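You operate a simulated robot arm through the tools that you are given. There is no shell and no other tool.

The job below is to be done with a simulated robot arm. You get a single attempt, and the scene is never put back.

Task
Try the red stop on the empty arm: start it turning, stop it, release, reset, let the count run out.
Fine: Set the turns dial to 3 first. The arm ends upright; lower it to the HOME mark.

The check looks at the end state, three seconds after you hand in, the way a careful person would. Anything else that was tipped, shoved, dropped, spilled or broken makes it a failure.

Robot
A 6-joint arm with a two-finger parallel gripper, fixed in place. Base frame: the origin is on the floor under the middle of its stand, x ahead of it, y to its left, z up. Lengths are in m, angles in rad, forces in N, time in s.
With the tool pointing down near the work surface it reaches from about 0.16 to 0.6 m from the base axis. Its first joint turns from -1.152 to 1.152 rad. Payload 2.7 kg.
Tool frame: the origin (TCP) lies between the finger pads and is the grasp point; the fingertips stand 0.023 m ahead of it; z points along the fingers, y is the line along which they close. Largest opening 0.094 m; finger width 0.038, thickness 0.01; the body of the gripper, 0.054 by 0.096 m, starts 0.039 m behind the TCP.
Orientation is that of the tool frame in the base frame, as a unit quaternion [x, y, z, w]. With the fingers straight down and closing along the base's y, the tool's x points along the base's -x, its y along +y and its z along -z.

Tools
- The arm moves only by the tool drive_tool. Its argument "steps" is a list of rows, each a list of 3 entries, a list of its own where there are three numbers: the shift along the base's x, y, z in m, then the turn, a rotation vector about the base's x, y, z in rad, then the closure, from 0 (fully open) to 1 (shut). In form: [[[dx, dy, dz], [ax, ay, az], gripper], ...]. A call has 1 to 20 rows; each row shifts and turns the commanded pose from where the row before left it. Rows are played at 5 a second. More than 0.05 m and 0.15 rad between two rows, or a gripper value outside its range, and nothing of the call is played. Where a pose cannot be reached the arm comes as near as it can. A force on the tool above 90 N (or 10 N above the force at the start of the call, whichever is more), or a blocked arm, ends the call early, and 0.2 s more pass. Each finger travels about 0.045 m/s and halts on what it meets, pressing with about 23 N; the grip force reading is that of the motor and also rises with nothing between the fingers. The clock runs only during rows and for 0.2 s after the last one: add rows that do not move to give the fingers time. It gives the time, the measured TCP pose, the force on the tool (base axes), the opening and the grip force at its end, in the units of the frame above (readings bear some noise), with the torque about the TCP (base axes, N m) and any sound that the robot's microphone picked up.
- Cameras (640 x 400 px; columns grow to the right, rows downward): "scene" is fixed at [0.0703, -0.4187, 1.4178]; the picture's right is [0.76, -0.65, 0.00], its down [-0.29, -0.34, -0.89] and it looks along [0.58, 0.68, -0.45] (base axes); focal length 323 px, centre (320, 200). "wrist" rides on the gripper at [0.087, 0.016, -0.074] in the tool frame; the picture's right is [-0.18, 0.98, 0.00], its down [-0.58, -0.11, -0.81] and it looks along [-0.79, -0.15, 0.59] (tool axes); focal length 243 px, centre (320, 200). There is no depth. A picture from a camera that has moved, and an enlarged one, comes with that camera's place and axes in the base frame and with its lens. The place of the scene camera against the robot may be out by one fixed shift of up to 0.018 m in any direction.
- snapshot(camera): a new picture of that camera. No time passes.
- close_up(camera, box): a new picture of the part [left, top, right, bottom] of that camera's present view, enlarged. No time passes.
- close_job(): hands the job in; it is judged then, once.

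Places have to be worked out from the pictures, the camera data and where the tool is seen. Open the gripper and draw the arm clear of the work before you hand the job in, unless the task says otherwise.

The tools are called after "Emit:" as name(argument=value, ...) on one line, values as JSON. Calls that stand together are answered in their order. drive_tool: Moves the arm, as the interface text tells. Its arguments: {"type":"object","properties":{"steps":{"type":"array","items":{"type":"array"}}},"required":["steps"]} The other tools are called the same way: snapshot (camera) takes a picture; close_up (camera, box) takes an enlarged picture of a part of a camera's view; close_job () hands the job in.

At the start:

```text
time: 0.0
tool_pos: [0.3232, 0.1562, 1.2899]
tcp_rot: [0.001, 1.0, 0.001, 0.0]
wrist_force: [-0.2, 0.0, 0.9]
wrist_torque: [-0.01, 0.0, -0.02]
width: 0.0941
grip_force: 0.1
```

scene: 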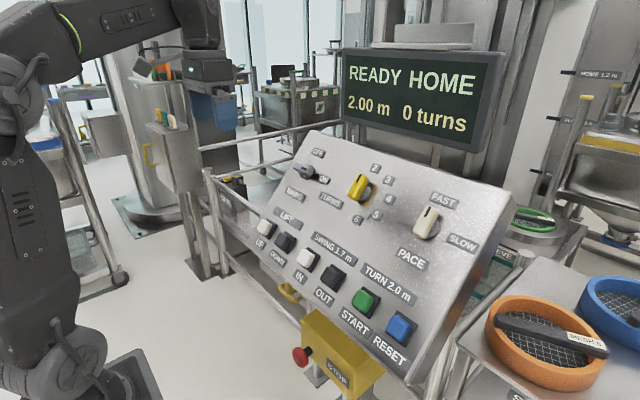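
wrist: 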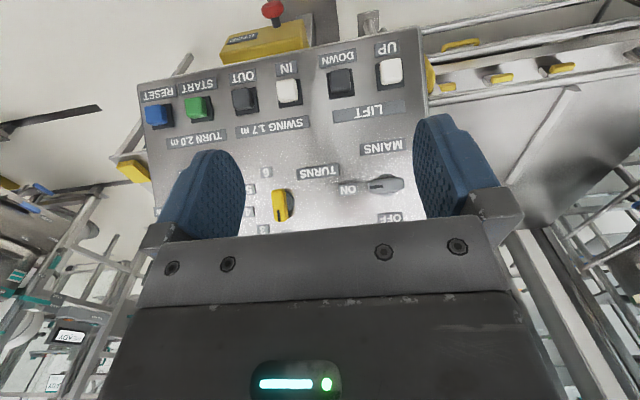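

The first pictures show a sloped control console with mains, turns dial, pace switch, six push buttons, and a red stop on a yellow box. I'll take enlarged views to read everything before moving.

Emit:
close_up(camera="scene", box=[280, 130, 520, 280])

Emit:
close_up(camera="scene", box=[240, 200, 480, 400])

Emit:
close_up(camera="scene", box=[480, 0, 640, 400])

Emit:
close_up(camera="wrist", box=[120, 0, 440, 240])

Emit:
close_up(camera="scene", box=[40, 0, 340, 200])

```text
2.67 times, centred on (400, 205) of scene
camera zoom: at [0.0703, -0.4187, 1.4178], right [0.76, -0.65, 0.0], down [-0.29, -0.34, -0.89], along [0.58, 0.68, -0.45], focal length 862 px, centre (107, 187)
```

zoom: 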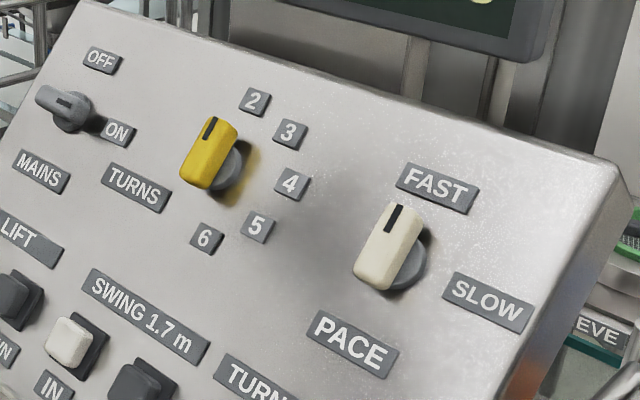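

```text
2.00 times, centred on (360, 300) of scene
camera zoom: at [0.0703, -0.4187, 1.4178], right [0.76, -0.65, 0.0], down [-0.29, -0.34, -0.89], along [0.58, 0.68, -0.45], focal length 647 px, centre (240, 0)
```

zoom: 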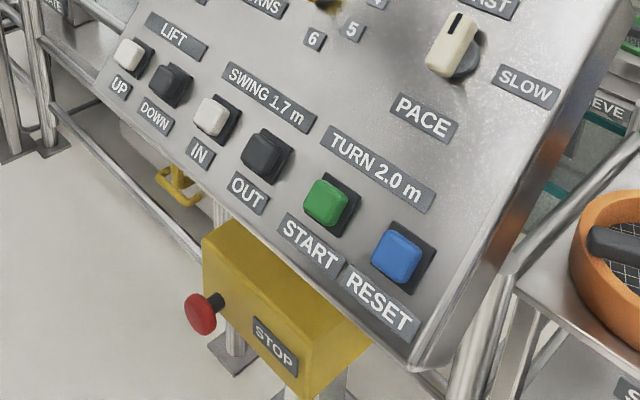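

```text
1.00 times, centred on (560, 200) of scene (not enlarged: the box is as wide or as high as the picture)
camera zoom: at [0.0703, -0.4187, 1.4178], right [0.76, -0.65, 0.0], down [-0.29, -0.34, -0.89], along [0.58, 0.68, -0.45], focal length 323 px, centre (80, 200)
```

zoom: 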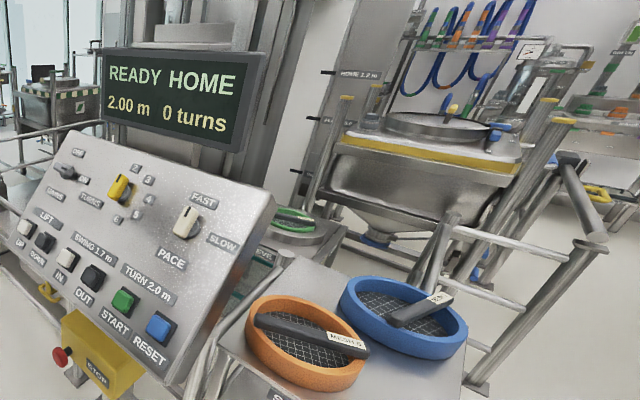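

```text
1.67 times, centred on (280, 120) of wrist
camera zoom: at [0.235, 0.1732, 1.365], right [0.19, 0.98, 0.0], down [0.58, -0.11, 0.81], along [0.79, -0.15, -0.59], focal length 404 px, centre (387, 333)
```

zoom: 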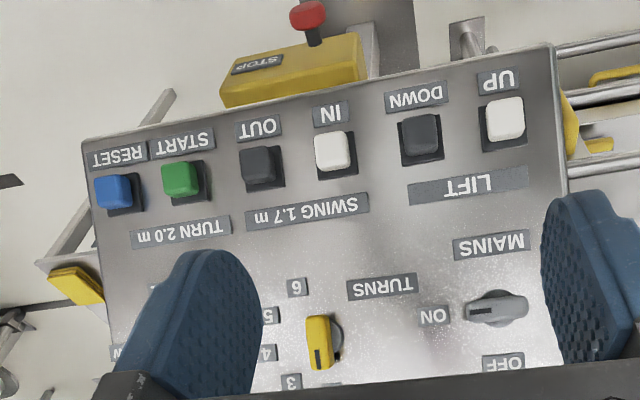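

```text
2.00 times, centred on (190, 100) of scene
camera zoom: at [0.0703, -0.4187, 1.4178], right [0.76, -0.65, 0.0], down [-0.29, -0.34, -0.89], along [0.58, 0.68, -0.45], focal length 647 px, centre (580, 400)
```

zoom: 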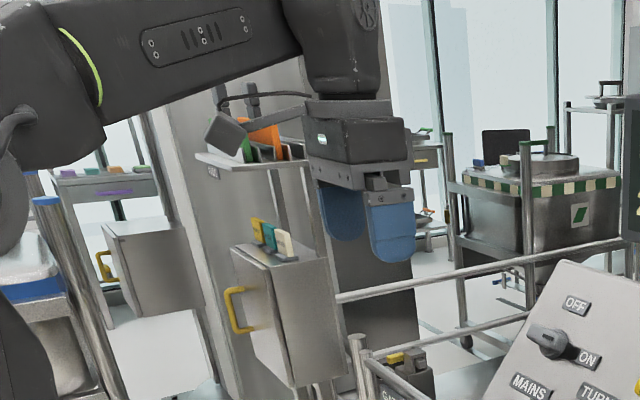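

The two views agree well: buttons lie in a row near x≈0.45, z≈0.955 (UP y≈0.25 … START y≈-0.105, RESET y≈-0.193), the dial knob near (0.573, 0.033, 1.115), and the red mushroom near (0.39, 0.037, 0.71) facing the robot. I'll look closer at the display, post marks and the stop box.

Emit:
close_up(camera="scene", box=[330, 40, 510, 150])

Emit:
close_up(camera="scene", box=[540, 30, 640, 150])

Emit:
close_up(camera="scene", box=[280, 300, 400, 400])

Emit:
close_up(camera="wrist", box=[200, 0, 340, 90])

Emit:
close_up(camera="scene", box=[330, 160, 400, 230])

Emit:
close_up(camera="scene", box=[340, 0, 560, 80])

```text
3.56 times, centred on (420, 95) of scene
camera zoom: at [0.0703, -0.4187, 1.4178], right [0.76, -0.65, 0.0], down [-0.29, -0.34, -0.89], along [0.58, 0.68, -0.45], focal length 1150 px, centre (-36, 573)
```

zoom: 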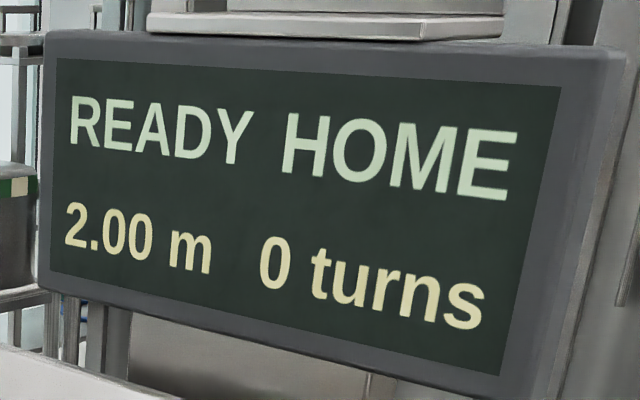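

```text
3.33 times, centred on (590, 90) of scene
camera zoom: at [0.0703, -0.4187, 1.4178], right [0.76, -0.65, 0.0], down [-0.29, -0.34, -0.89], along [0.58, 0.68, -0.45], focal length 1078 px, centre (-580, 567)
```

zoom: 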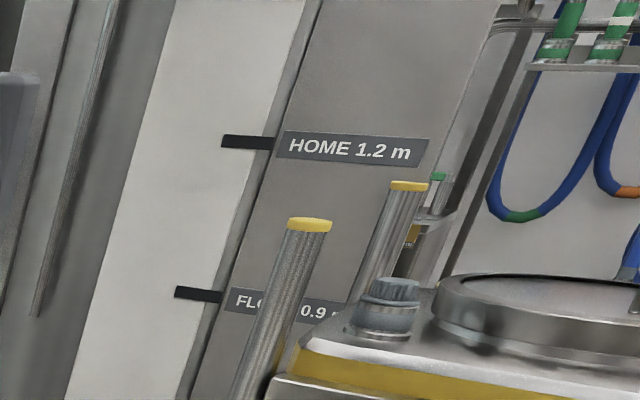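

```text
4.00 times, centred on (340, 350) of scene
camera zoom: at [0.0703, -0.4187, 1.4178], right [0.76, -0.65, 0.0], down [-0.29, -0.34, -0.89], along [0.58, 0.68, -0.45], focal length 1293 px, centre (240, -400)
```

zoom: 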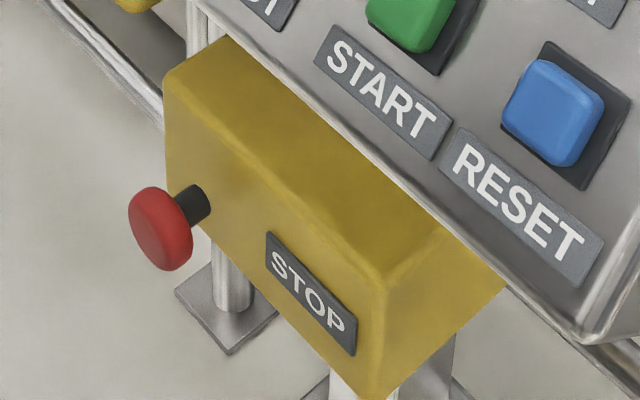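

```text
4.44 times, centred on (270, 45) of wrist
camera zoom: at [0.235, 0.1732, 1.365], right [0.19, 0.98, 0.0], down [0.58, -0.11, 0.81], along [0.79, -0.15, -0.59], focal length 1078 px, centre (542, 889)
```

zoom: 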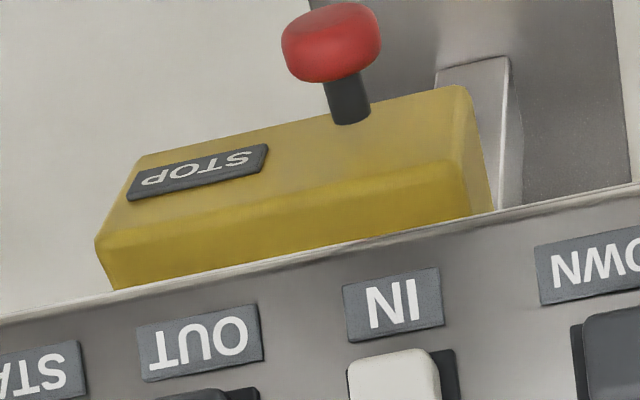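

```text
5.71 times, centred on (365, 195) of scene
camera zoom: at [0.0703, -0.4187, 1.4178], right [0.76, -0.65, 0.0], down [-0.29, -0.34, -0.89], along [0.58, 0.68, -0.45], focal length 1848 px, centre (63, 229)
```

zoom: 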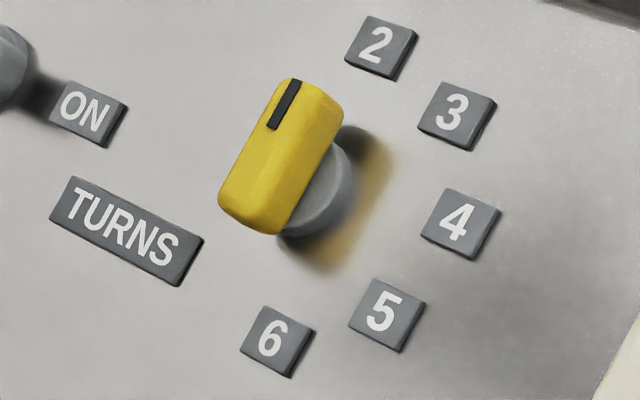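

```text
2.91 times, centred on (450, 40) of scene
camera zoom: at [0.0703, -0.4187, 1.4178], right [0.76, -0.65, 0.0], down [-0.29, -0.34, -0.89], along [0.58, 0.68, -0.45], focal length 940 px, centre (-58, 666)
```

zoom: 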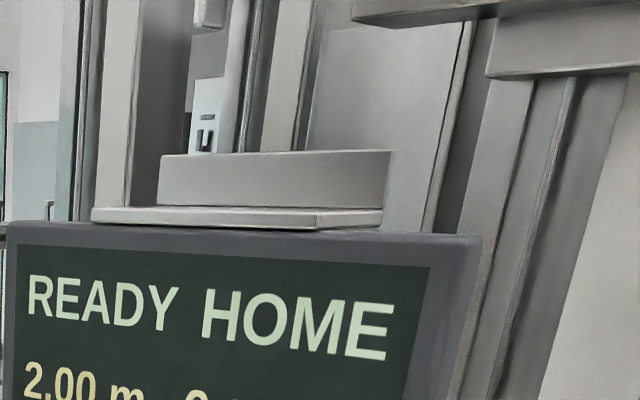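

The dial currently points at 2 (straight up the panel), 3 lies about 45° clockwise, MAINS is ON and the display reads READY HOME 2.00 m, 0 turns. I'll tilt the tool to face the panel (about 0.9 rad) and move to roughly 0.10 m off the dial for a better look.

Emit:
drive_tool(steps=[[[0.0244, -0.0176, -0.0161], [0, -0.129, 0], 0], [[0.0244, -0.0176, -0.0161], [0, -0.129, 0], 0], [[0.0244, -0.0176, -0.0161], [0, -0.129, 0], 0], [[0.0244, -0.0176, -0.0161], [0, -0.129, 0], 0], [[0.0244, -0.0176, -0.0161], [0, -0.129, 0], 0], [[0.0244, -0.0176, -0.0161], [0, -0.129, 0], 0], [[0.0244, -0.0176, -0.0161], [0, -0.129, 0], 0], [[0, 0, 0], [0, 0, 0], 0], [[0, 0, 0], [0, 0, 0], 0]])

Emit:
snapshot(camera="wrist")

Emit:
snapshot(camera="scene")

```text
time: 2.0
tool_pos: [0.4927, 0.0343, 1.1765]
tcp_rot: [0.001, 0.899, 0.001, 0.437]
wrist_force: [0.3, -0.7, -0.2]
wrist_torque: [-0.01, 0.01, 0.01]
width: 0.094
grip_force: 0.2
```

```text
taken
camera wrist: at [0.3795, 0.0501, 1.1548], right [0.11, 0.98, 0.15], down [-0.27, -0.11, 0.96], along [0.96, -0.15, 0.26], focal length 243 px, centre (320, 200)
```

wrist: 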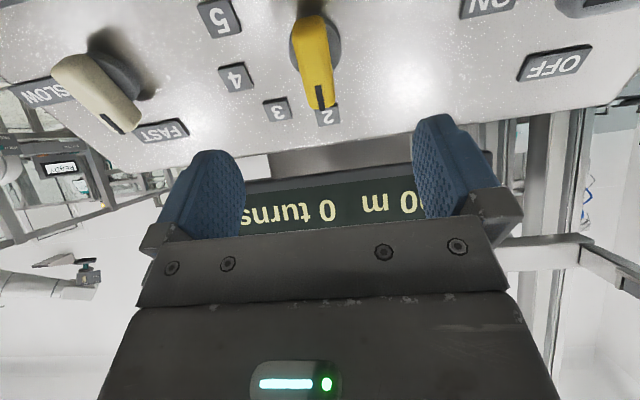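

```text
taken
```

scene: 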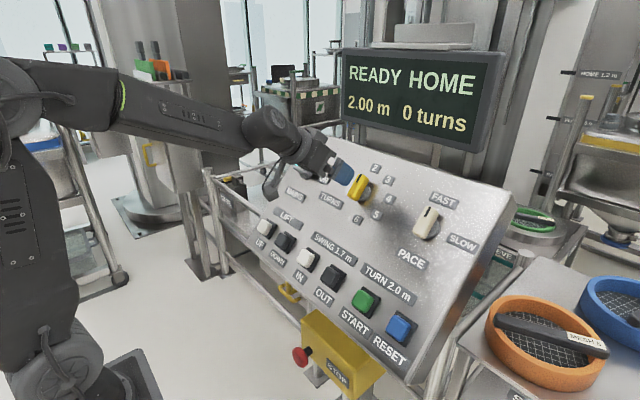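

The tilt came out at about 52°, nearly square to the panel, and with both wrist views I place the dial's knob centre near (0.59, 0.03, 1.11), about 3 cm proud of the panel. I'll go half-way in along the normal and check the alignment again.

Emit:
drive_tool(steps=[[[0.0215, -0.001, -0.0145], [0, 0, 0], 0], [[0.0215, -0.001, -0.0145], [0, 0, 0], 0], [[0, 0, 0], [0, 0, 0], 0]])

Emit:
snapshot(camera="wrist")

Emit:
close_up(camera="scene", box=[290, 130, 430, 230])

```text
time: 2.8
tool_pos: [0.5354, 0.0303, 1.1469]
tcp_rot: [0.0, 0.899, 0.002, 0.437]
wrist_force: [0.3, -0.3, -0.1]
wrist_torque: [-0.01, -0.01, -0.02]
width: 0.0939
grip_force: 0.0
```

```text
taken
camera wrist: at [0.4222, 0.0473, 1.1248], right [0.11, 0.98, 0.15], down [-0.27, -0.11, 0.96], along [0.95, -0.15, 0.26], focal length 243 px, centre (320, 200)
```

wrist: 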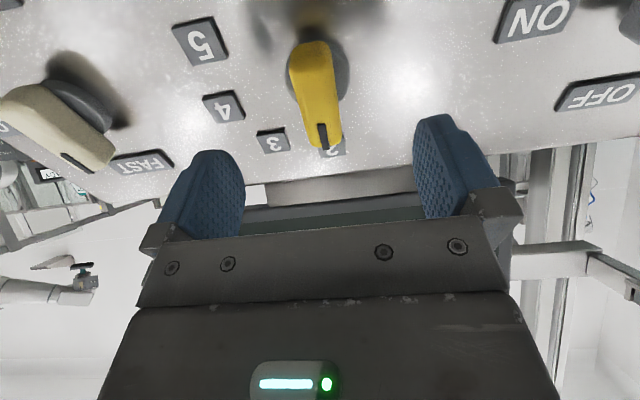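

```text
4.00 times, centred on (360, 180) of scene
camera zoom: at [0.0703, -0.4187, 1.4178], right [0.76, -0.65, 0.0], down [-0.29, -0.34, -0.89], along [0.58, 0.68, -0.45], focal length 1293 px, centre (160, 280)
```

zoom: 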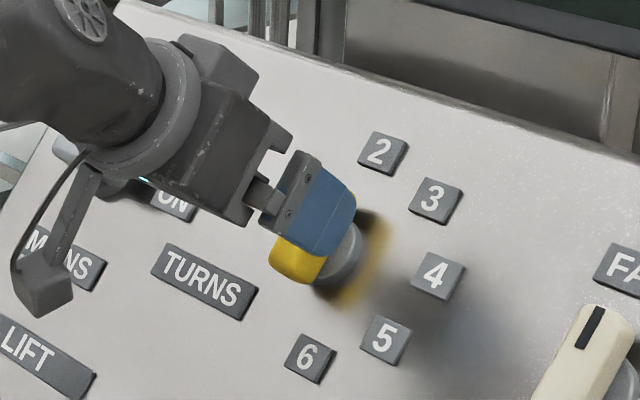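

The knob is a bar about 66 mm long and 22 mm wide, its centre near y=0.031, slightly lower down the panel than the tool axis. I'll advance until the fingers straddle it with the tips still about 15 mm off the panel, then look before closing.

Emit:
drive_tool(steps=[[[0.017, 0.0005, -0.016], [0, 0, 0], 0], [[0.017, 0.0005, -0.016], [0, 0, 0], 0], [[0, 0, 0], [0, 0, 0], 0]])

Emit:
snapshot(camera="wrist")

Emit:
close_up(camera="scene", box=[290, 130, 430, 230])

```text
time: 3.6
tool_pos: [0.5686, 0.0318, 1.1153]
tcp_rot: [0.0, 0.899, 0.001, 0.437]
wrist_force: [0.3, 0.7, 0.2]
wrist_torque: [0.01, 0.01, 0.0]
width: 0.0939
grip_force: 0.1
```

```text
taken
camera wrist: at [0.4557, 0.0483, 1.0945], right [0.11, 0.98, 0.15], down [-0.27, -0.11, 0.96], along [0.95, -0.15, 0.26], focal length 243 px, centre (320, 200)
```

wrist: 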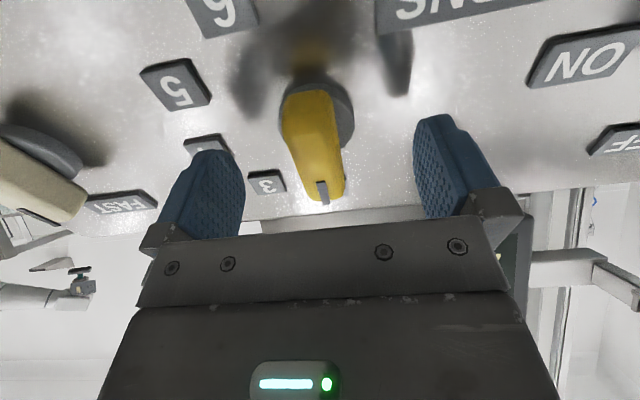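

```text
4.00 times, centred on (360, 180) of scene
camera zoom: at [0.0703, -0.4187, 1.4178], right [0.76, -0.65, 0.0], down [-0.29, -0.34, -0.89], along [0.58, 0.68, -0.45], focal length 1293 px, centre (160, 280)
```

zoom: 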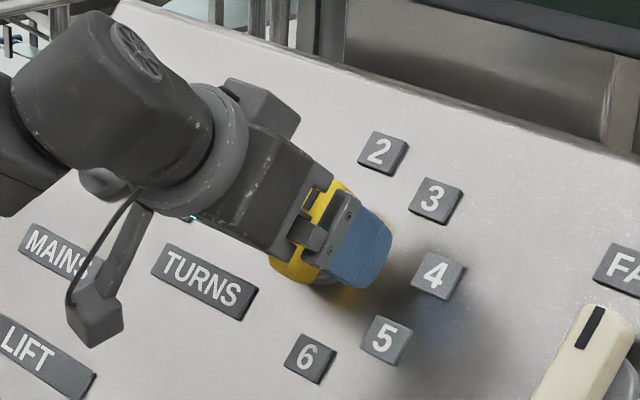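

The open fingers straddle the yellow bar evenly, with no contact force. I'll close on it and give the fingers time.

Emit:
drive_tool(steps=[[[0, 0, 0], [0, 0, 0], 0.5], [[0, 0, 0], [0, 0, 0], 0.7], [[0, 0, 0], [0, 0, 0], 0.9], [[0, 0, 0], [0, 0, 0], 0.9], [[0, 0, 0], [0, 0, 0], 0.9], [[0, 0, 0], [0, 0, 0], 0.9]])

Emit:
snapshot(camera="wrist")

```text
time: 5.0
tool_pos: [0.5688, 0.0297, 1.1166]
tcp_rot: [0.003, 0.9, -0.001, 0.436]
wrist_force: [1.4, -12.8, 0.9]
wrist_torque: [-0.15, -0.2, -0.19]
width: 0.0242
grip_force: 45.0
```

```text
taken
camera wrist: at [0.4555, 0.047, 1.0945], right [0.12, 0.98, 0.15], down [-0.27, -0.11, 0.96], along [0.95, -0.15, 0.26], focal length 243 px, centre (320, 200)
```

wrist: 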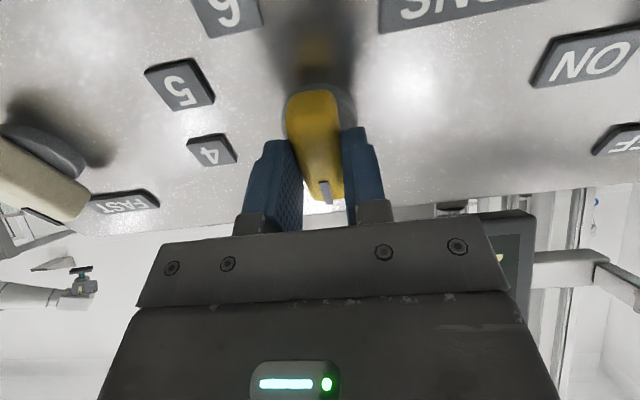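

The fingers hold the knob (24 mm opening) with about 13 N sideways, so I'm ~1.5 mm off in y. I'll ease that off and turn the first half of the 45° clockwise about the panel normal, watching the forces.

Emit:
drive_tool(steps=[[[0, -0.0015, 0], [0, 0, 0], 0.9], [[0, 0, 0], [0.1018, 0, -0.0824], 0.9], [[0, 0, 0], [0.1018, 0, -0.0824], 0.9], [[0, 0, 0], [0.1018, 0, -0.0824], 0.9], [[0, 0, 0], [0, 0, 0], 0.9]])

Emit:
snapshot(camera="wrist")

Emit:
close_up(camera="scene", box=[290, 130, 430, 230])

```text
time: 6.2
tool_pos: [0.5674, 0.0303, 1.1158]
tcp_rot: [0.179, 0.883, 0.082, 0.427]
wrist_force: [-30.8, -10.1, 3.8]
wrist_torque: [-0.2, 0.37, -0.23]
width: 0.0238
grip_force: 45.6
```

```text
taken
camera wrist: at [0.4637, 0.079, 1.1047], right [0.35, 0.84, 0.43], down [-0.33, -0.32, 0.89], along [0.88, -0.45, 0.16], focal length 243 px, centre (320, 200)
```

wrist: 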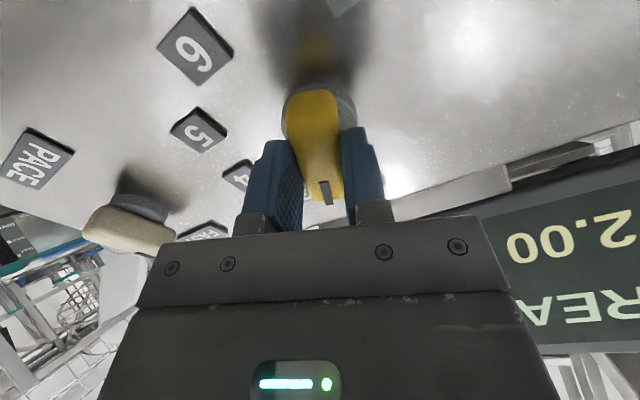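

```text
4.00 times, centred on (360, 180) of scene
camera zoom: at [0.0692, -0.419, 1.4177], right [0.76, -0.65, 0.0], down [-0.29, -0.34, -0.89], along [0.58, 0.68, -0.45], focal length 1293 px, centre (160, 280)
```

zoom: 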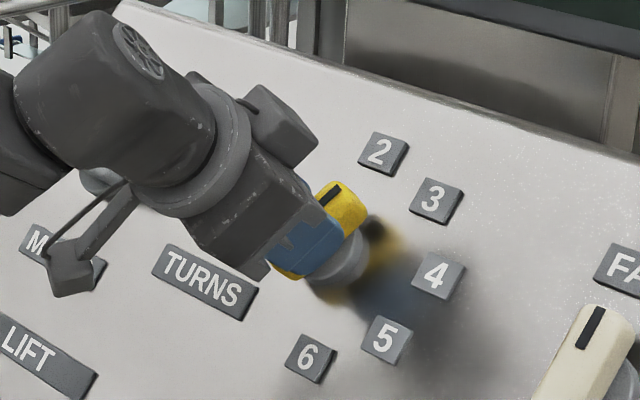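

The knob turns with the gripper; the tool is being pushed back about 30 N, so I'll ease off 2–3 mm in -x and complete the remaining half of the 45°.

Emit:
drive_tool(steps=[[[-0.0025, -0.0005, 0.0005], [0, 0, 0], 0.9], [[0, 0, 0], [0.1018, 0, -0.0824], 0.9], [[0, 0, 0], [0.1018, 0, -0.0824], 0.9], [[0, 0, 0], [0.1018, 0, -0.0824], 0.9], [[0, 0, 0], [0, 0, 0], 0.9]])

Emit:
snapshot(camera="wrist")

Emit:
close_up(camera="scene", box=[290, 130, 430, 230])

```text
time: 7.4
tool_pos: [0.5684, 0.0293, 1.1163]
tcp_rot: [0.349, 0.83, 0.163, 0.402]
wrist_force: [27.9, -16.1, -15.6]
wrist_torque: [-0.64, -0.01, -0.78]
width: 0.0239
grip_force: 45.1
```

```text
taken
camera wrist: at [0.4789, 0.1035, 1.1234], right [0.52, 0.56, 0.64], down [-0.43, -0.48, 0.77], along [0.74, -0.67, -0.01], focal length 243 px, centre (320, 200)
```

wrist: 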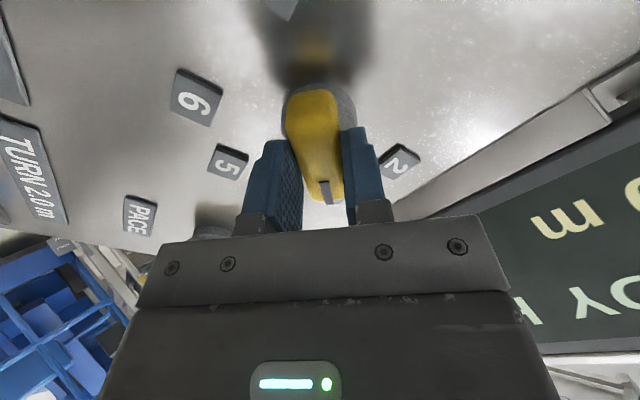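

```text
4.00 times, centred on (360, 180) of scene
camera zoom: at [0.0715, -0.4192, 1.4175], right [0.76, -0.65, 0.0], down [-0.29, -0.34, -0.89], along [0.58, 0.68, -0.45], focal length 1293 px, centre (160, 280)
```

zoom: 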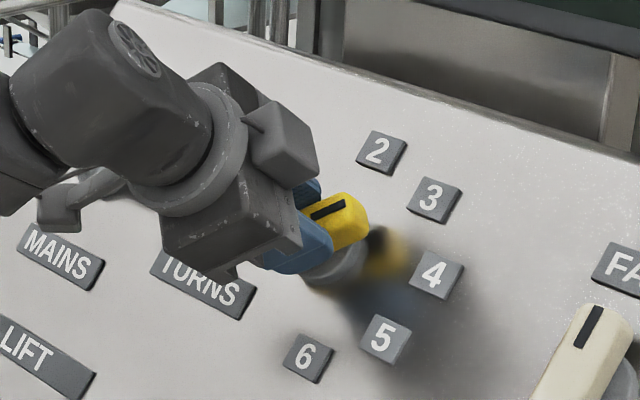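

The knob is turned about 45° and its mark now aims at 3. I'll open the fingers and back straight off the panel to check where the knob settled.

Emit:
drive_tool(steps=[[[0, 0, 0], [0, 0, 0], 0.3], [[0, 0, 0], [0, 0, 0], 0.3], [[0, 0, 0], [0, 0, 0], 0.3], [[0, 0, 0], [0, 0, 0], 0.3], [[-0.0275, 0, 0.0216], [0, 0, 0], 0.3], [[-0.0275, 0, 0.0216], [0, 0, 0], 0.3], [[-0.0275, 0, 0.0216], [0, 0, 0], 0.3], [[-0.0275, 0, 0.0216], [0, 0, 0], 0.3], [[0, 0, 0], [0, 0, 0], 0.3]])

Emit:
snapshot(camera="wrist")

Emit:
close_up(camera="scene", box=[290, 130, 430, 230])

Emit:
close_up(camera="scene", box=[330, 40, 510, 150])

```text
time: 9.4
tool_pos: [0.458, 0.0292, 1.2037]
tcp_rot: [0.347, 0.831, 0.163, 0.403]
wrist_force: [-0.6, -0.7, -0.2]
wrist_torque: [-0.01, -0.01, -0.03]
width: 0.0658
grip_force: 0.1
```

```text
taken
camera wrist: at [0.3682, 0.1027, 1.211], right [0.52, 0.56, 0.64], down [-0.43, -0.48, 0.77], along [0.74, -0.67, -0.01], focal length 243 px, centre (320, 200)
```

wrist: 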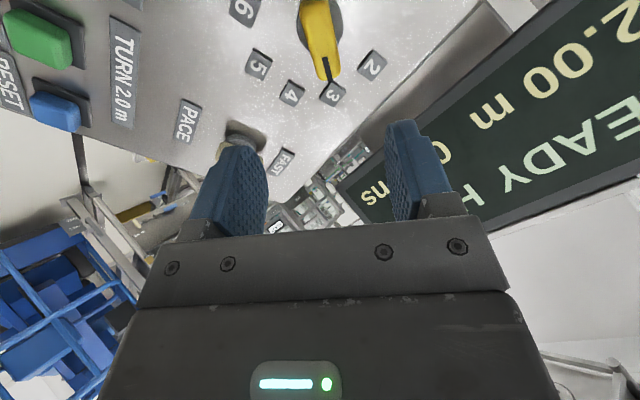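

```text
4.00 times, centred on (360, 180) of scene
camera zoom: at [0.0703, -0.4187, 1.4178], right [0.76, -0.65, 0.0], down [-0.29, -0.34, -0.89], along [0.58, 0.68, -0.45], focal length 1293 px, centre (160, 280)
```

zoom: 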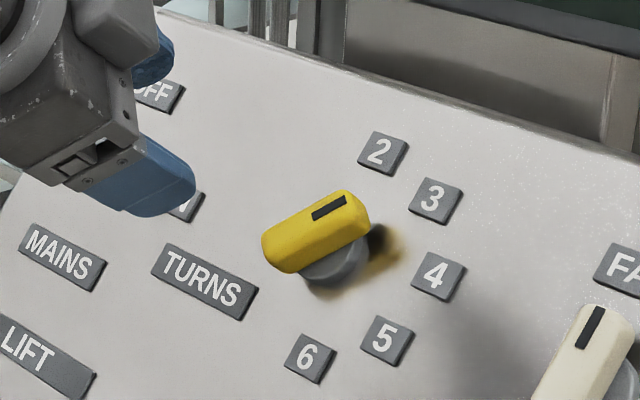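

```text
3.56 times, centred on (420, 95) of scene
camera zoom: at [0.0703, -0.4187, 1.4178], right [0.76, -0.65, 0.0], down [-0.29, -0.34, -0.89], along [0.58, 0.68, -0.45], focal length 1150 px, centre (-36, 573)
```

zoom: 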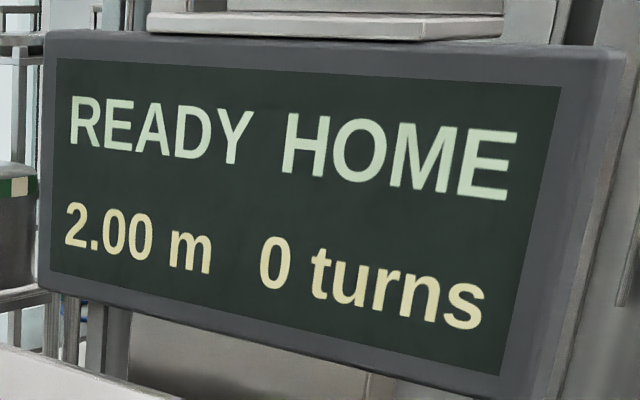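

The mark now points squarely at 3. Next I'll turn the tool back, shut the fingers, and move down to about 0.12 m off the panel over START to pin down the button's place.

Emit:
drive_tool(steps=[[[-0.0137, -0.0232, -0.0323], [-0.1018, 0, 0.0824], 1], [[-0.0137, -0.0232, -0.0323], [-0.1018, 0, 0.0824], 1], [[-0.0137, -0.0232, -0.0323], [-0.1018, 0, 0.0824], 1], [[-0.0137, -0.0232, -0.0323], [-0.1018, 0, 0.0824], 1], [[-0.0137, -0.0232, -0.0323], [-0.1018, 0, 0.0824], 1], [[-0.0137, -0.0232, -0.0323], [-0.1018, 0, 0.0824], 1], [[0, 0, 0], [0, 0, 0], 1]])

Emit:
snapshot(camera="wrist")

Emit:
snapshot(camera="scene")

```text
time: 11.0
tool_pos: [0.3749, -0.1088, 1.0059]
tcp_rot: [0.0, 0.899, 0.001, 0.437]
wrist_force: [0.6, -0.2, 1.0]
wrist_torque: [-0.01, -0.03, 0.05]
width: 0.0
grip_force: 22.9
```

```text
taken
camera wrist: at [0.2618, -0.093, 0.9836], right [0.11, 0.98, 0.15], down [-0.27, -0.11, 0.96], along [0.96, -0.15, 0.26], focal length 243 px, centre (320, 200)
```

wrist: 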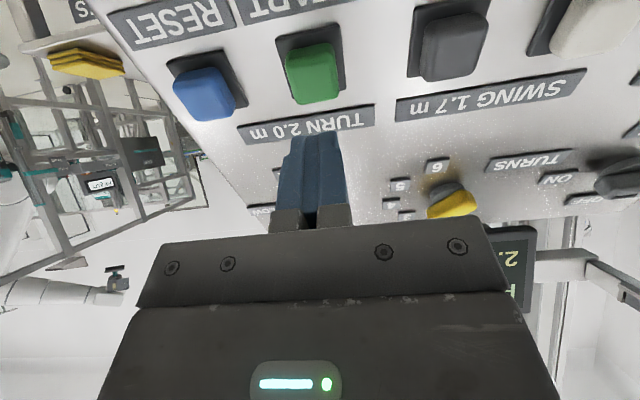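

```text
taken
```

scene: 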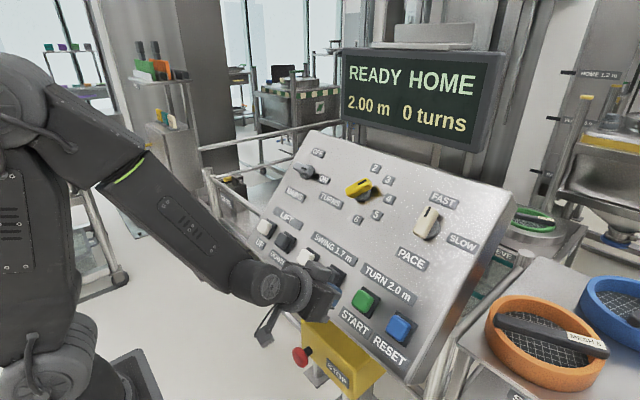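

START sits almost exactly on the tool axis about 0.10 m ahead, roughly 6 mm toward -y, so near (0.454, -0.115, 0.944). Before starting anything I'll scout the red STOP so I can get to it quickly; moving to look at it from ~0.12 m.

Emit:
drive_tool(steps=[[[-0.0125, 0.0243, -0.036], [0, 0, 0], 1], [[-0.0125, 0.0243, -0.036], [0, 0, 0], 1], [[-0.0125, 0.0243, -0.036], [0, 0, 0], 1], [[-0.0125, 0.0243, -0.036], [0, 0, 0], 1], [[-0.0125, 0.0243, -0.036], [0, 0, 0], 1], [[-0.0125, 0.0243, -0.036], [0, 0, 0], 1], [[0, 0, 0], [0, 0, 0], 1]])

Emit:
snapshot(camera="wrist")

Emit:
snapshot(camera="scene")

```text
time: 12.6
tool_pos: [0.3289, 0.0403, 0.7891]
tcp_rot: [0.001, 0.899, 0.0, 0.437]
wrist_force: [0.0, -0.9, -0.1]
wrist_torque: [0.01, -0.01, 0.02]
width: 0.0002
grip_force: 23.0
out of reach, approached as far as the arm can: row 1, 2, 3
```

```text
taken
camera wrist: at [0.2163, 0.0566, 0.768], right [0.11, 0.98, 0.15], down [-0.27, -0.11, 0.96], along [0.95, -0.15, 0.26], focal length 243 px, centre (320, 200)
```

wrist: 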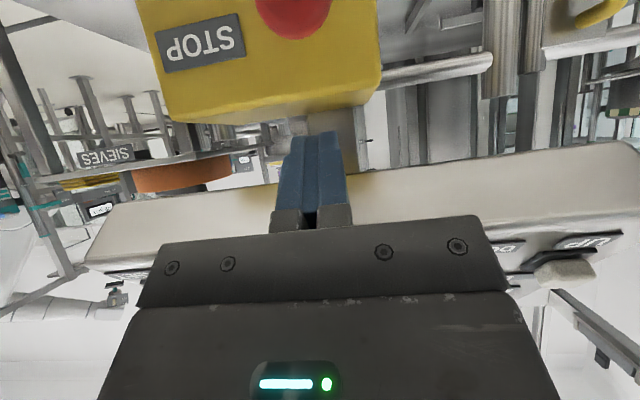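

```text
taken
```

scene: 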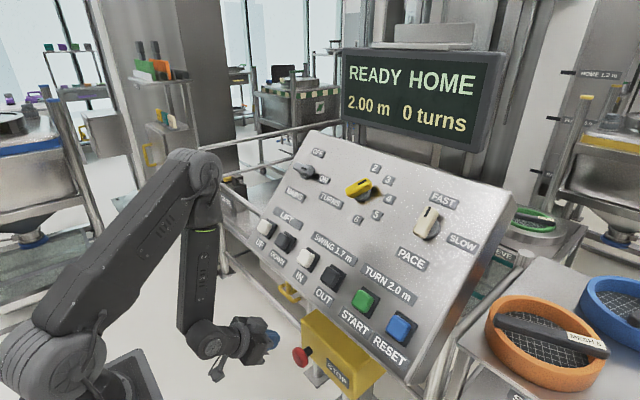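

The arm reached this pose only partly as asked (x=0.329), and the mushroom shows at the top of the view, i.e. lower than I thought, around z≈0.69, y≈0.032. I'll move down and slightly back to see it fully.

Emit:
drive_tool(steps=[[[-0.012, -0.004, -0.03], [0, 0, 0], 1], [[-0.012, -0.004, -0.03], [0, 0, 0], 1], [[0, 0, 0], [0, 0, 0], 1]])

Emit:
snapshot(camera="wrist")

Emit:
close_up(camera="scene", box=[180, 280, 400, 400])

```text
time: 13.4
tool_pos: [0.3057, 0.0312, 0.7342]
tcp_rot: [0.0, 0.899, 0.001, 0.437]
wrist_force: [0.0, 0.3, 0.6]
wrist_torque: [0.0, 0.02, 0.01]
width: 0.0003
grip_force: 22.8
```

```text
taken
camera wrist: at [0.1926, 0.0483, 0.7129], right [0.11, 0.98, 0.15], down [-0.27, -0.11, 0.96], along [0.96, -0.15, 0.26], focal length 243 px, centre (320, 200)
```

wrist: 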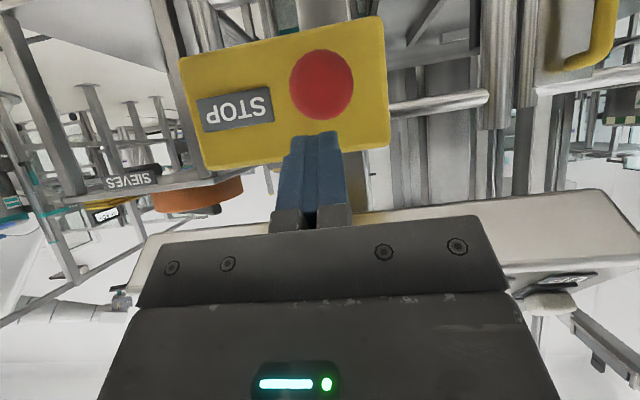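

```text
2.91 times, centred on (290, 340) of scene
camera zoom: at [0.0703, -0.4187, 1.4178], right [0.76, -0.65, 0.0], down [-0.29, -0.34, -0.89], along [0.58, 0.68, -0.45], focal length 940 px, centre (407, -207)
```

zoom: 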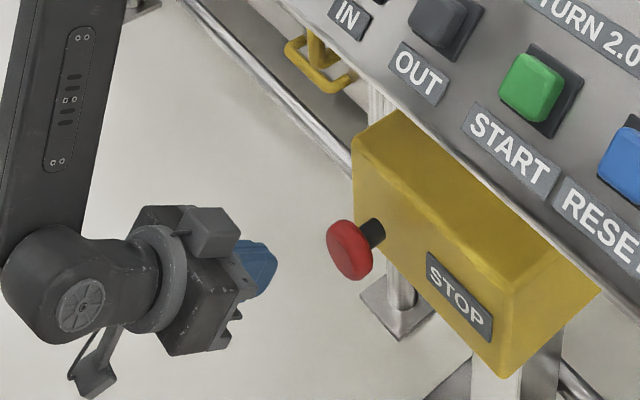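

The mushroom is ~48 mm across, centred near (0.39–0.41, 0.031, 0.678) facing straight at the robot. I'll go to a pre-press pose just in front of it to check the line-up (no contact yet).

Emit:
drive_tool(steps=[[[0.012, 0.0, -0.028], [0, 0, 0], 1], [[0.012, 0.0, -0.028], [0, 0, 0], 1], [[0, 0, 0], [0, 0, 0], 1]])

Emit:
snapshot(camera="wrist")

Emit:
close_up(camera="scene", box=[180, 280, 400, 400])

```text
time: 14.2
tool_pos: [0.3306, 0.0336, 0.6768]
tcp_rot: [0.0, 0.899, 0.001, 0.437]
wrist_force: [0.6, -0.3, 0.8]
wrist_torque: [0.02, 0.01, 0.0]
width: 0.0
grip_force: 22.7
```

```text
taken
camera wrist: at [0.2176, 0.0502, 0.6551], right [0.11, 0.98, 0.15], down [-0.27, -0.11, 0.96], along [0.96, -0.15, 0.26], focal length 243 px, centre (320, 200)
```

wrist: 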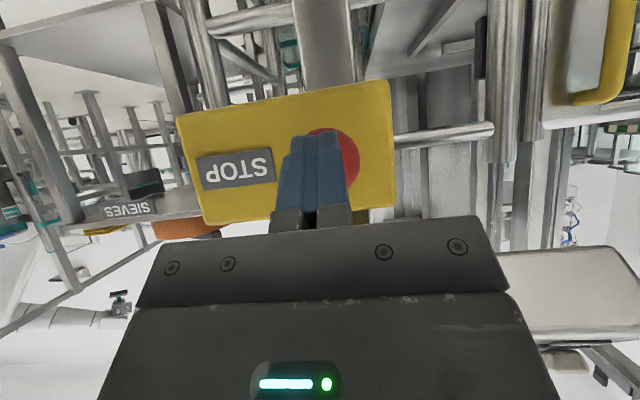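

```text
2.91 times, centred on (290, 340) of scene
camera zoom: at [0.0703, -0.4187, 1.4178], right [0.76, -0.65, 0.0], down [-0.29, -0.34, -0.89], along [0.58, 0.68, -0.45], focal length 940 px, centre (407, -207)
```

zoom: 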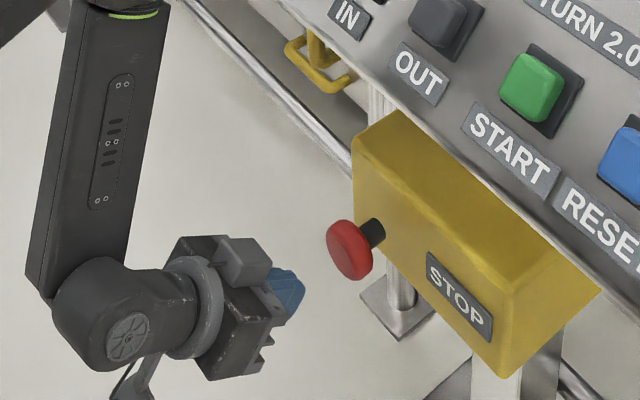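

From three wrist views the mushroom face is at about (0.396, 0.031, 0.677), and this pose lines up with it at ~35 mm gap. Now I'll retrace to a hover over START along the path I'll use in reverse later.

Emit:
drive_tool(steps=[[[0, -0.001, 0.0265], [0, 0, 0], 1], [[0, -0.0015, 0.0265], [0, 0, 0], 1], [[0.0075, -0.0155, 0.035], [0, 0, 0], 1], [[0.0075, -0.0155, 0.035], [0, 0, 0], 1], [[0.0125, -0.015, 0.035], [0, 0, 0], 1], [[0.0125, -0.015, 0.035], [0, 0, 0], 1], [[0.0075, -0.025, 0.03], [0, 0, 0], 1], [[0.0075, -0.025, 0.03], [0, 0, 0], 1], [[0.0095, -0.0175, 0.0265], [0, 0, 0], 1], [[0.0095, -0.0175, 0.0265], [0, 0, 0], 1], [[0, 0, 0], [0, 0, 0], 1]])

Emit:
snapshot(camera="wrist")

Emit:
close_up(camera="scene", box=[260, 220, 440, 340])

```text
time: 16.6
tool_pos: [0.4046, -0.1202, 0.9855]
tcp_rot: [0.0, 0.9, 0.0, 0.437]
wrist_force: [-0.1, -0.1, -0.3]
wrist_torque: [0.05, 0.01, 0.03]
width: 0.0
grip_force: 22.5
```

```text
taken
camera wrist: at [0.2915, -0.1037, 0.9636], right [0.11, 0.98, 0.15], down [-0.27, -0.11, 0.96], along [0.96, -0.15, 0.26], focal length 243 px, centre (320, 200)
```

wrist: 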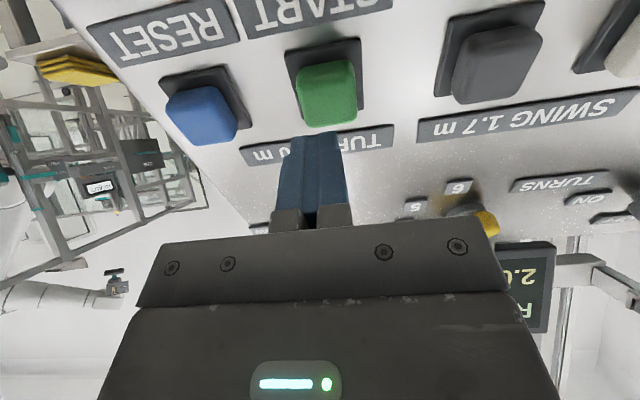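

```text
3.33 times, centred on (350, 280) of scene
camera zoom: at [0.0703, -0.4187, 1.4178], right [0.76, -0.65, 0.0], down [-0.29, -0.34, -0.89], along [0.58, 0.68, -0.45], focal length 1078 px, centre (220, -67)
```

zoom: 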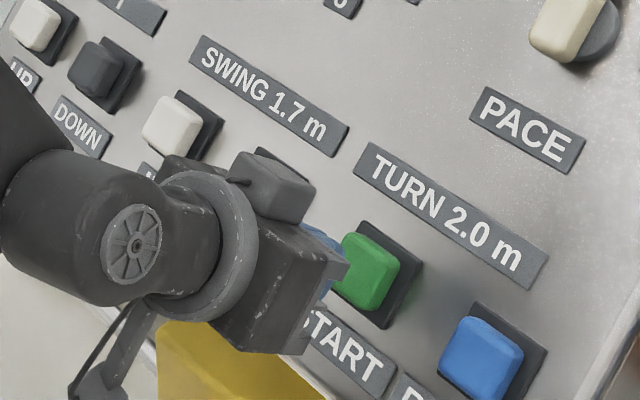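

START's cap is about 5 mm toward +y of my axis and ~0.042 m ahead of the fingertips. I'll line up and close most of that gap, stopping just short of contact.

Emit:
drive_tool(steps=[[[0.0115, 0.005, -0.011], [0, 0, 0], 1], [[0.0126, 0, -0.0099], [0, 0, 0], 1], [[0, 0, 0], [0, 0, 0], 1]])

Emit:
snapshot(camera="wrist")

Emit:
close_up(camera="scene", box=[300, 240, 420, 320])

```text
time: 17.4
tool_pos: [0.4292, -0.115, 0.9639]
tcp_rot: [0.001, 0.9, 0.001, 0.437]
wrist_force: [-0.2, -0.1, 0.5]
wrist_torque: [-0.04, 0.02, -0.03]
width: 0.0
grip_force: 23.0
```

```text
taken
camera wrist: at [0.3165, -0.0982, 0.9418], right [0.11, 0.98, 0.15], down [-0.27, -0.11, 0.96], along [0.96, -0.15, 0.26], focal length 243 px, centre (320, 200)
```

wrist: 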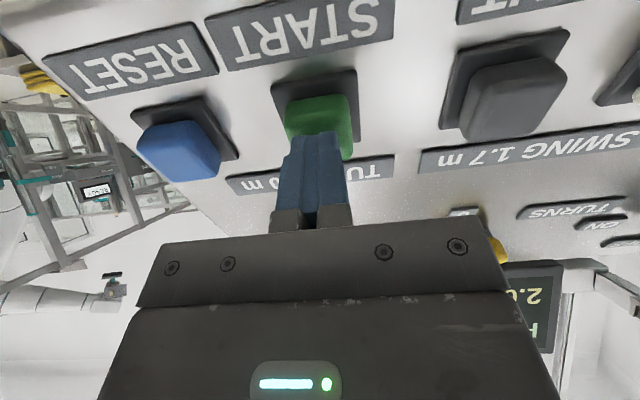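

```text
5.00 times, centred on (360, 280) of scene
camera zoom: at [0.0703, -0.4187, 1.4178], right [0.76, -0.65, 0.0], down [-0.29, -0.34, -0.89], along [0.58, 0.68, -0.45], focal length 1616 px, centre (120, -200)
```

zoom: 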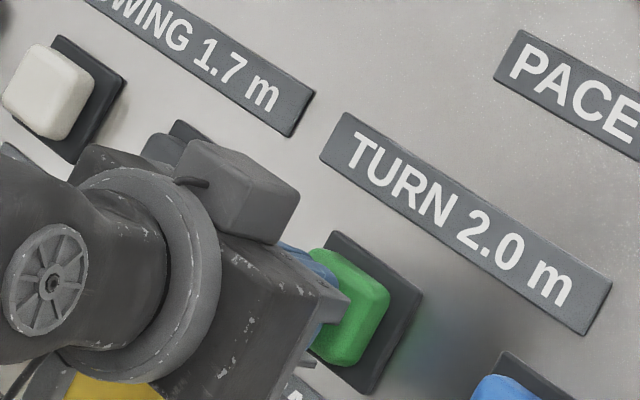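

Well aligned over the green cap, still no force. I'll press inward in small steps along the panel normal and read the force.

Emit:
drive_tool(steps=[[[0.0047, 0, -0.0037], [0, 0, 0], 1], [[0.0031, 0, -0.0025], [0, 0, 0], 1], [[0.0031, 0, -0.0025], [0, 0, 0], 1]])

Emit:
close_up(camera="scene", box=[330, 40, 510, 150])

```text
time: 18.2
tool_pos: [0.4393, -0.1141, 0.9544]
tcp_rot: [0.0, 0.899, 0.001, 0.439]
wrist_force: [-1.6, -0.8, 3.9]
wrist_torque: [-0.06, -0.01, 0.0]
width: 0.0001
grip_force: 23.0
heard: click
```

```text
3.56 times, centred on (420, 95) of scene
camera zoom: at [0.0702, -0.4187, 1.4178], right [0.76, -0.65, 0.0], down [-0.29, -0.34, -0.89], along [0.58, 0.68, -0.45], focal length 1150 px, centre (-36, 573)
```

zoom: 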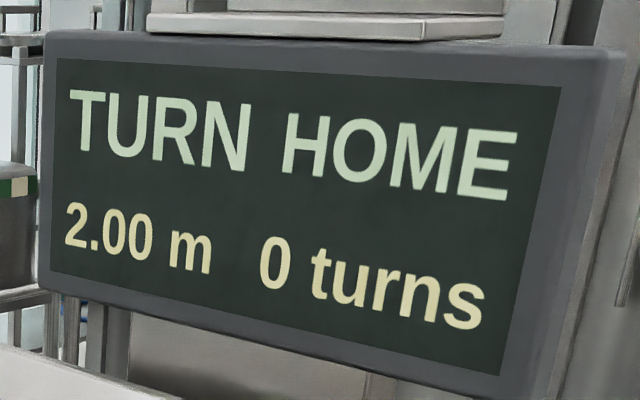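

A click, and the display now reads TURN HOME: it has started. I'll retreat and take the rehearsed path to the front of the red stop.

Emit:
drive_tool(steps=[[[-0.0315, 0, 0.0247], [0, 0, 0], 1], [[-0.0115, 0.017, -0.0245], [0, 0, 0], 1], [[-0.0115, 0.017, -0.0245], [0, 0, 0], 1], [[-0.0075, 0.025, -0.03], [0, 0, 0], 1], [[-0.0075, 0.025, -0.03], [0, 0, 0], 1], [[-0.0125, 0.015, -0.035], [0, 0, 0], 1], [[-0.0125, 0.015, -0.035], [0, 0, 0], 1], [[-0.0075, 0.0155, -0.035], [0, 0, 0], 1], [[-0.0075, 0.0155, -0.035], [0, 0, 0], 1], [[0.0025, 0, -0.027], [0, 0, 0], 1], [[0.0025, 0, -0.027], [0, 0, 0], 1]])

Emit:
snapshot(camera="wrist")

Emit:
snapshot(camera="scene")

```text
time: 20.6
tool_pos: [0.3316, 0.0298, 0.6706]
tcp_rot: [0.0, 0.9, 0.001, 0.437]
wrist_force: [-0.3, 0.9, 0.0]
wrist_torque: [-0.02, 0.01, 0.01]
width: 0.0001
grip_force: 22.9
```

```text
taken
camera wrist: at [0.219, 0.0469, 0.6492], right [0.11, 0.98, 0.15], down [-0.27, -0.11, 0.96], along [0.95, -0.15, 0.26], focal length 243 px, centre (320, 200)
```

wrist: 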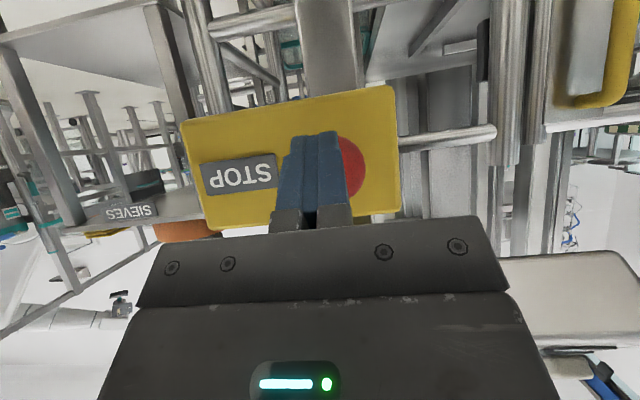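

```text
taken
```

scene: 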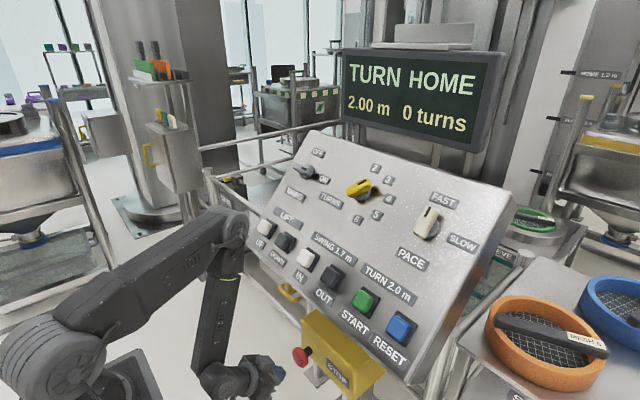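

Display still says TURN with 0 turns, so it is turning its first turn, and my closed fingertips are lined up in front of the mushroom. I'll push it in along +x in shrinking steps.

Emit:
drive_tool(steps=[[[0.016, 0, 0.001], [0, 0, 0], 1], [[0.012, 0, 0.001], [0, 0, 0], 1], [[0.006, 0, 0], [0, 0, 0], 1], [[0.006, 0, 0], [0, 0, 0], 1]])

Emit:
snapshot(camera="scene")

Emit:
close_up(camera="scene", box=[180, 280, 400, 400])

```text
time: 21.6
tool_pos: [0.3737, 0.0292, 0.6768]
tcp_rot: [0.0, 0.9, 0.001, 0.437]
wrist_force: [0.4, 0.0, 0.0]
wrist_torque: [0.02, 0.01, 0.02]
width: 0.0
grip_force: 23.1
```

```text
taken
```

scene: 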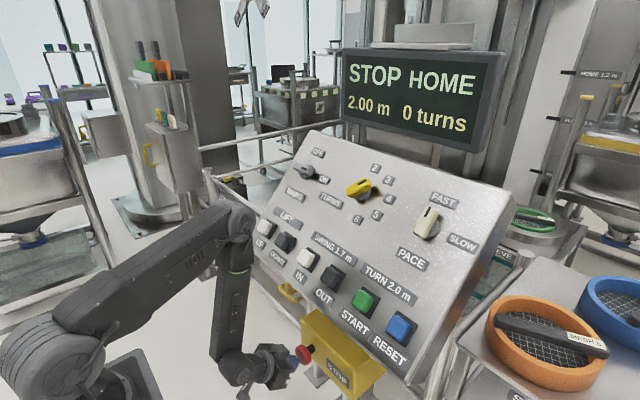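

```text
2.91 times, centred on (290, 340) of scene
camera zoom: at [0.0703, -0.4187, 1.4178], right [0.76, -0.65, 0.0], down [-0.29, -0.34, -0.89], along [0.58, 0.68, -0.45], focal length 940 px, centre (407, -207)
```

zoom: 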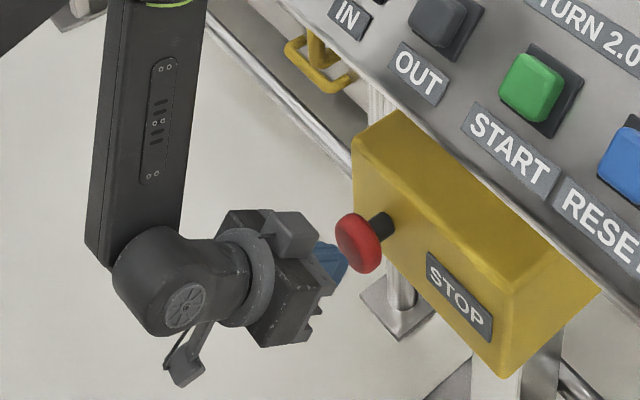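

Display reads STOP HOME and the mushroom has moved in. I'll back off 5 cm and see whether it stays latched.

Emit:
drive_tool(steps=[[[-0.025, 0, 0.005], [0, 0, 0], 1], [[-0.025, 0, 0.02], [0, 0, 0], 1], [[0, 0, 0.02], [0, 0, 0], 1]])

Emit:
snapshot(camera="scene")

Emit:
close_up(camera="scene", box=[280, 300, 400, 400])

Emit:
snapshot(camera="wrist")

```text
time: 22.4
tool_pos: [0.3253, 0.0306, 0.7205]
tcp_rot: [0.0, 0.9, 0.001, 0.436]
wrist_force: [0.5, 0.0, 0.5]
wrist_torque: [0.0, 0.03, 0.0]
width: 0.0002
grip_force: 22.9
```

```text
taken
```

scene: 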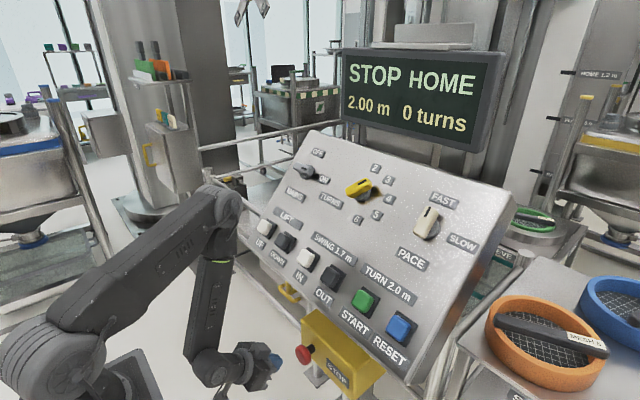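

```text
4.00 times, centred on (340, 350) of scene
camera zoom: at [0.0703, -0.4187, 1.4178], right [0.76, -0.65, 0.0], down [-0.29, -0.34, -0.89], along [0.58, 0.68, -0.45], focal length 1293 px, centre (240, -400)
```

zoom: 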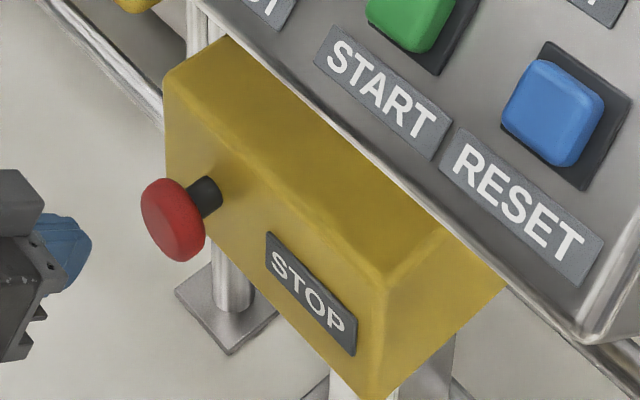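

```text
taken
camera wrist: at [0.2123, 0.0473, 0.6987], right [0.11, 0.98, 0.15], down [-0.27, -0.11, 0.96], along [0.95, -0.15, 0.26], focal length 243 px, centre (320, 200)
```

wrist: 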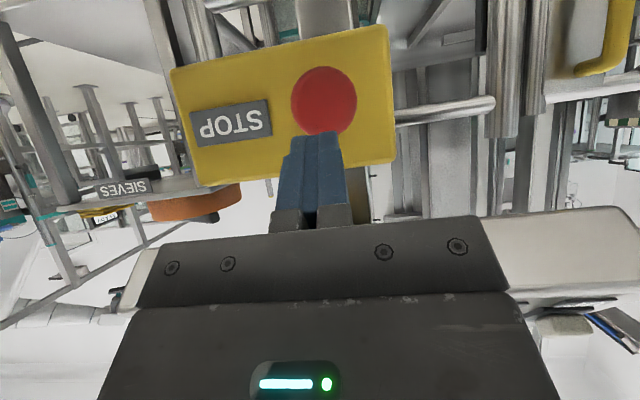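

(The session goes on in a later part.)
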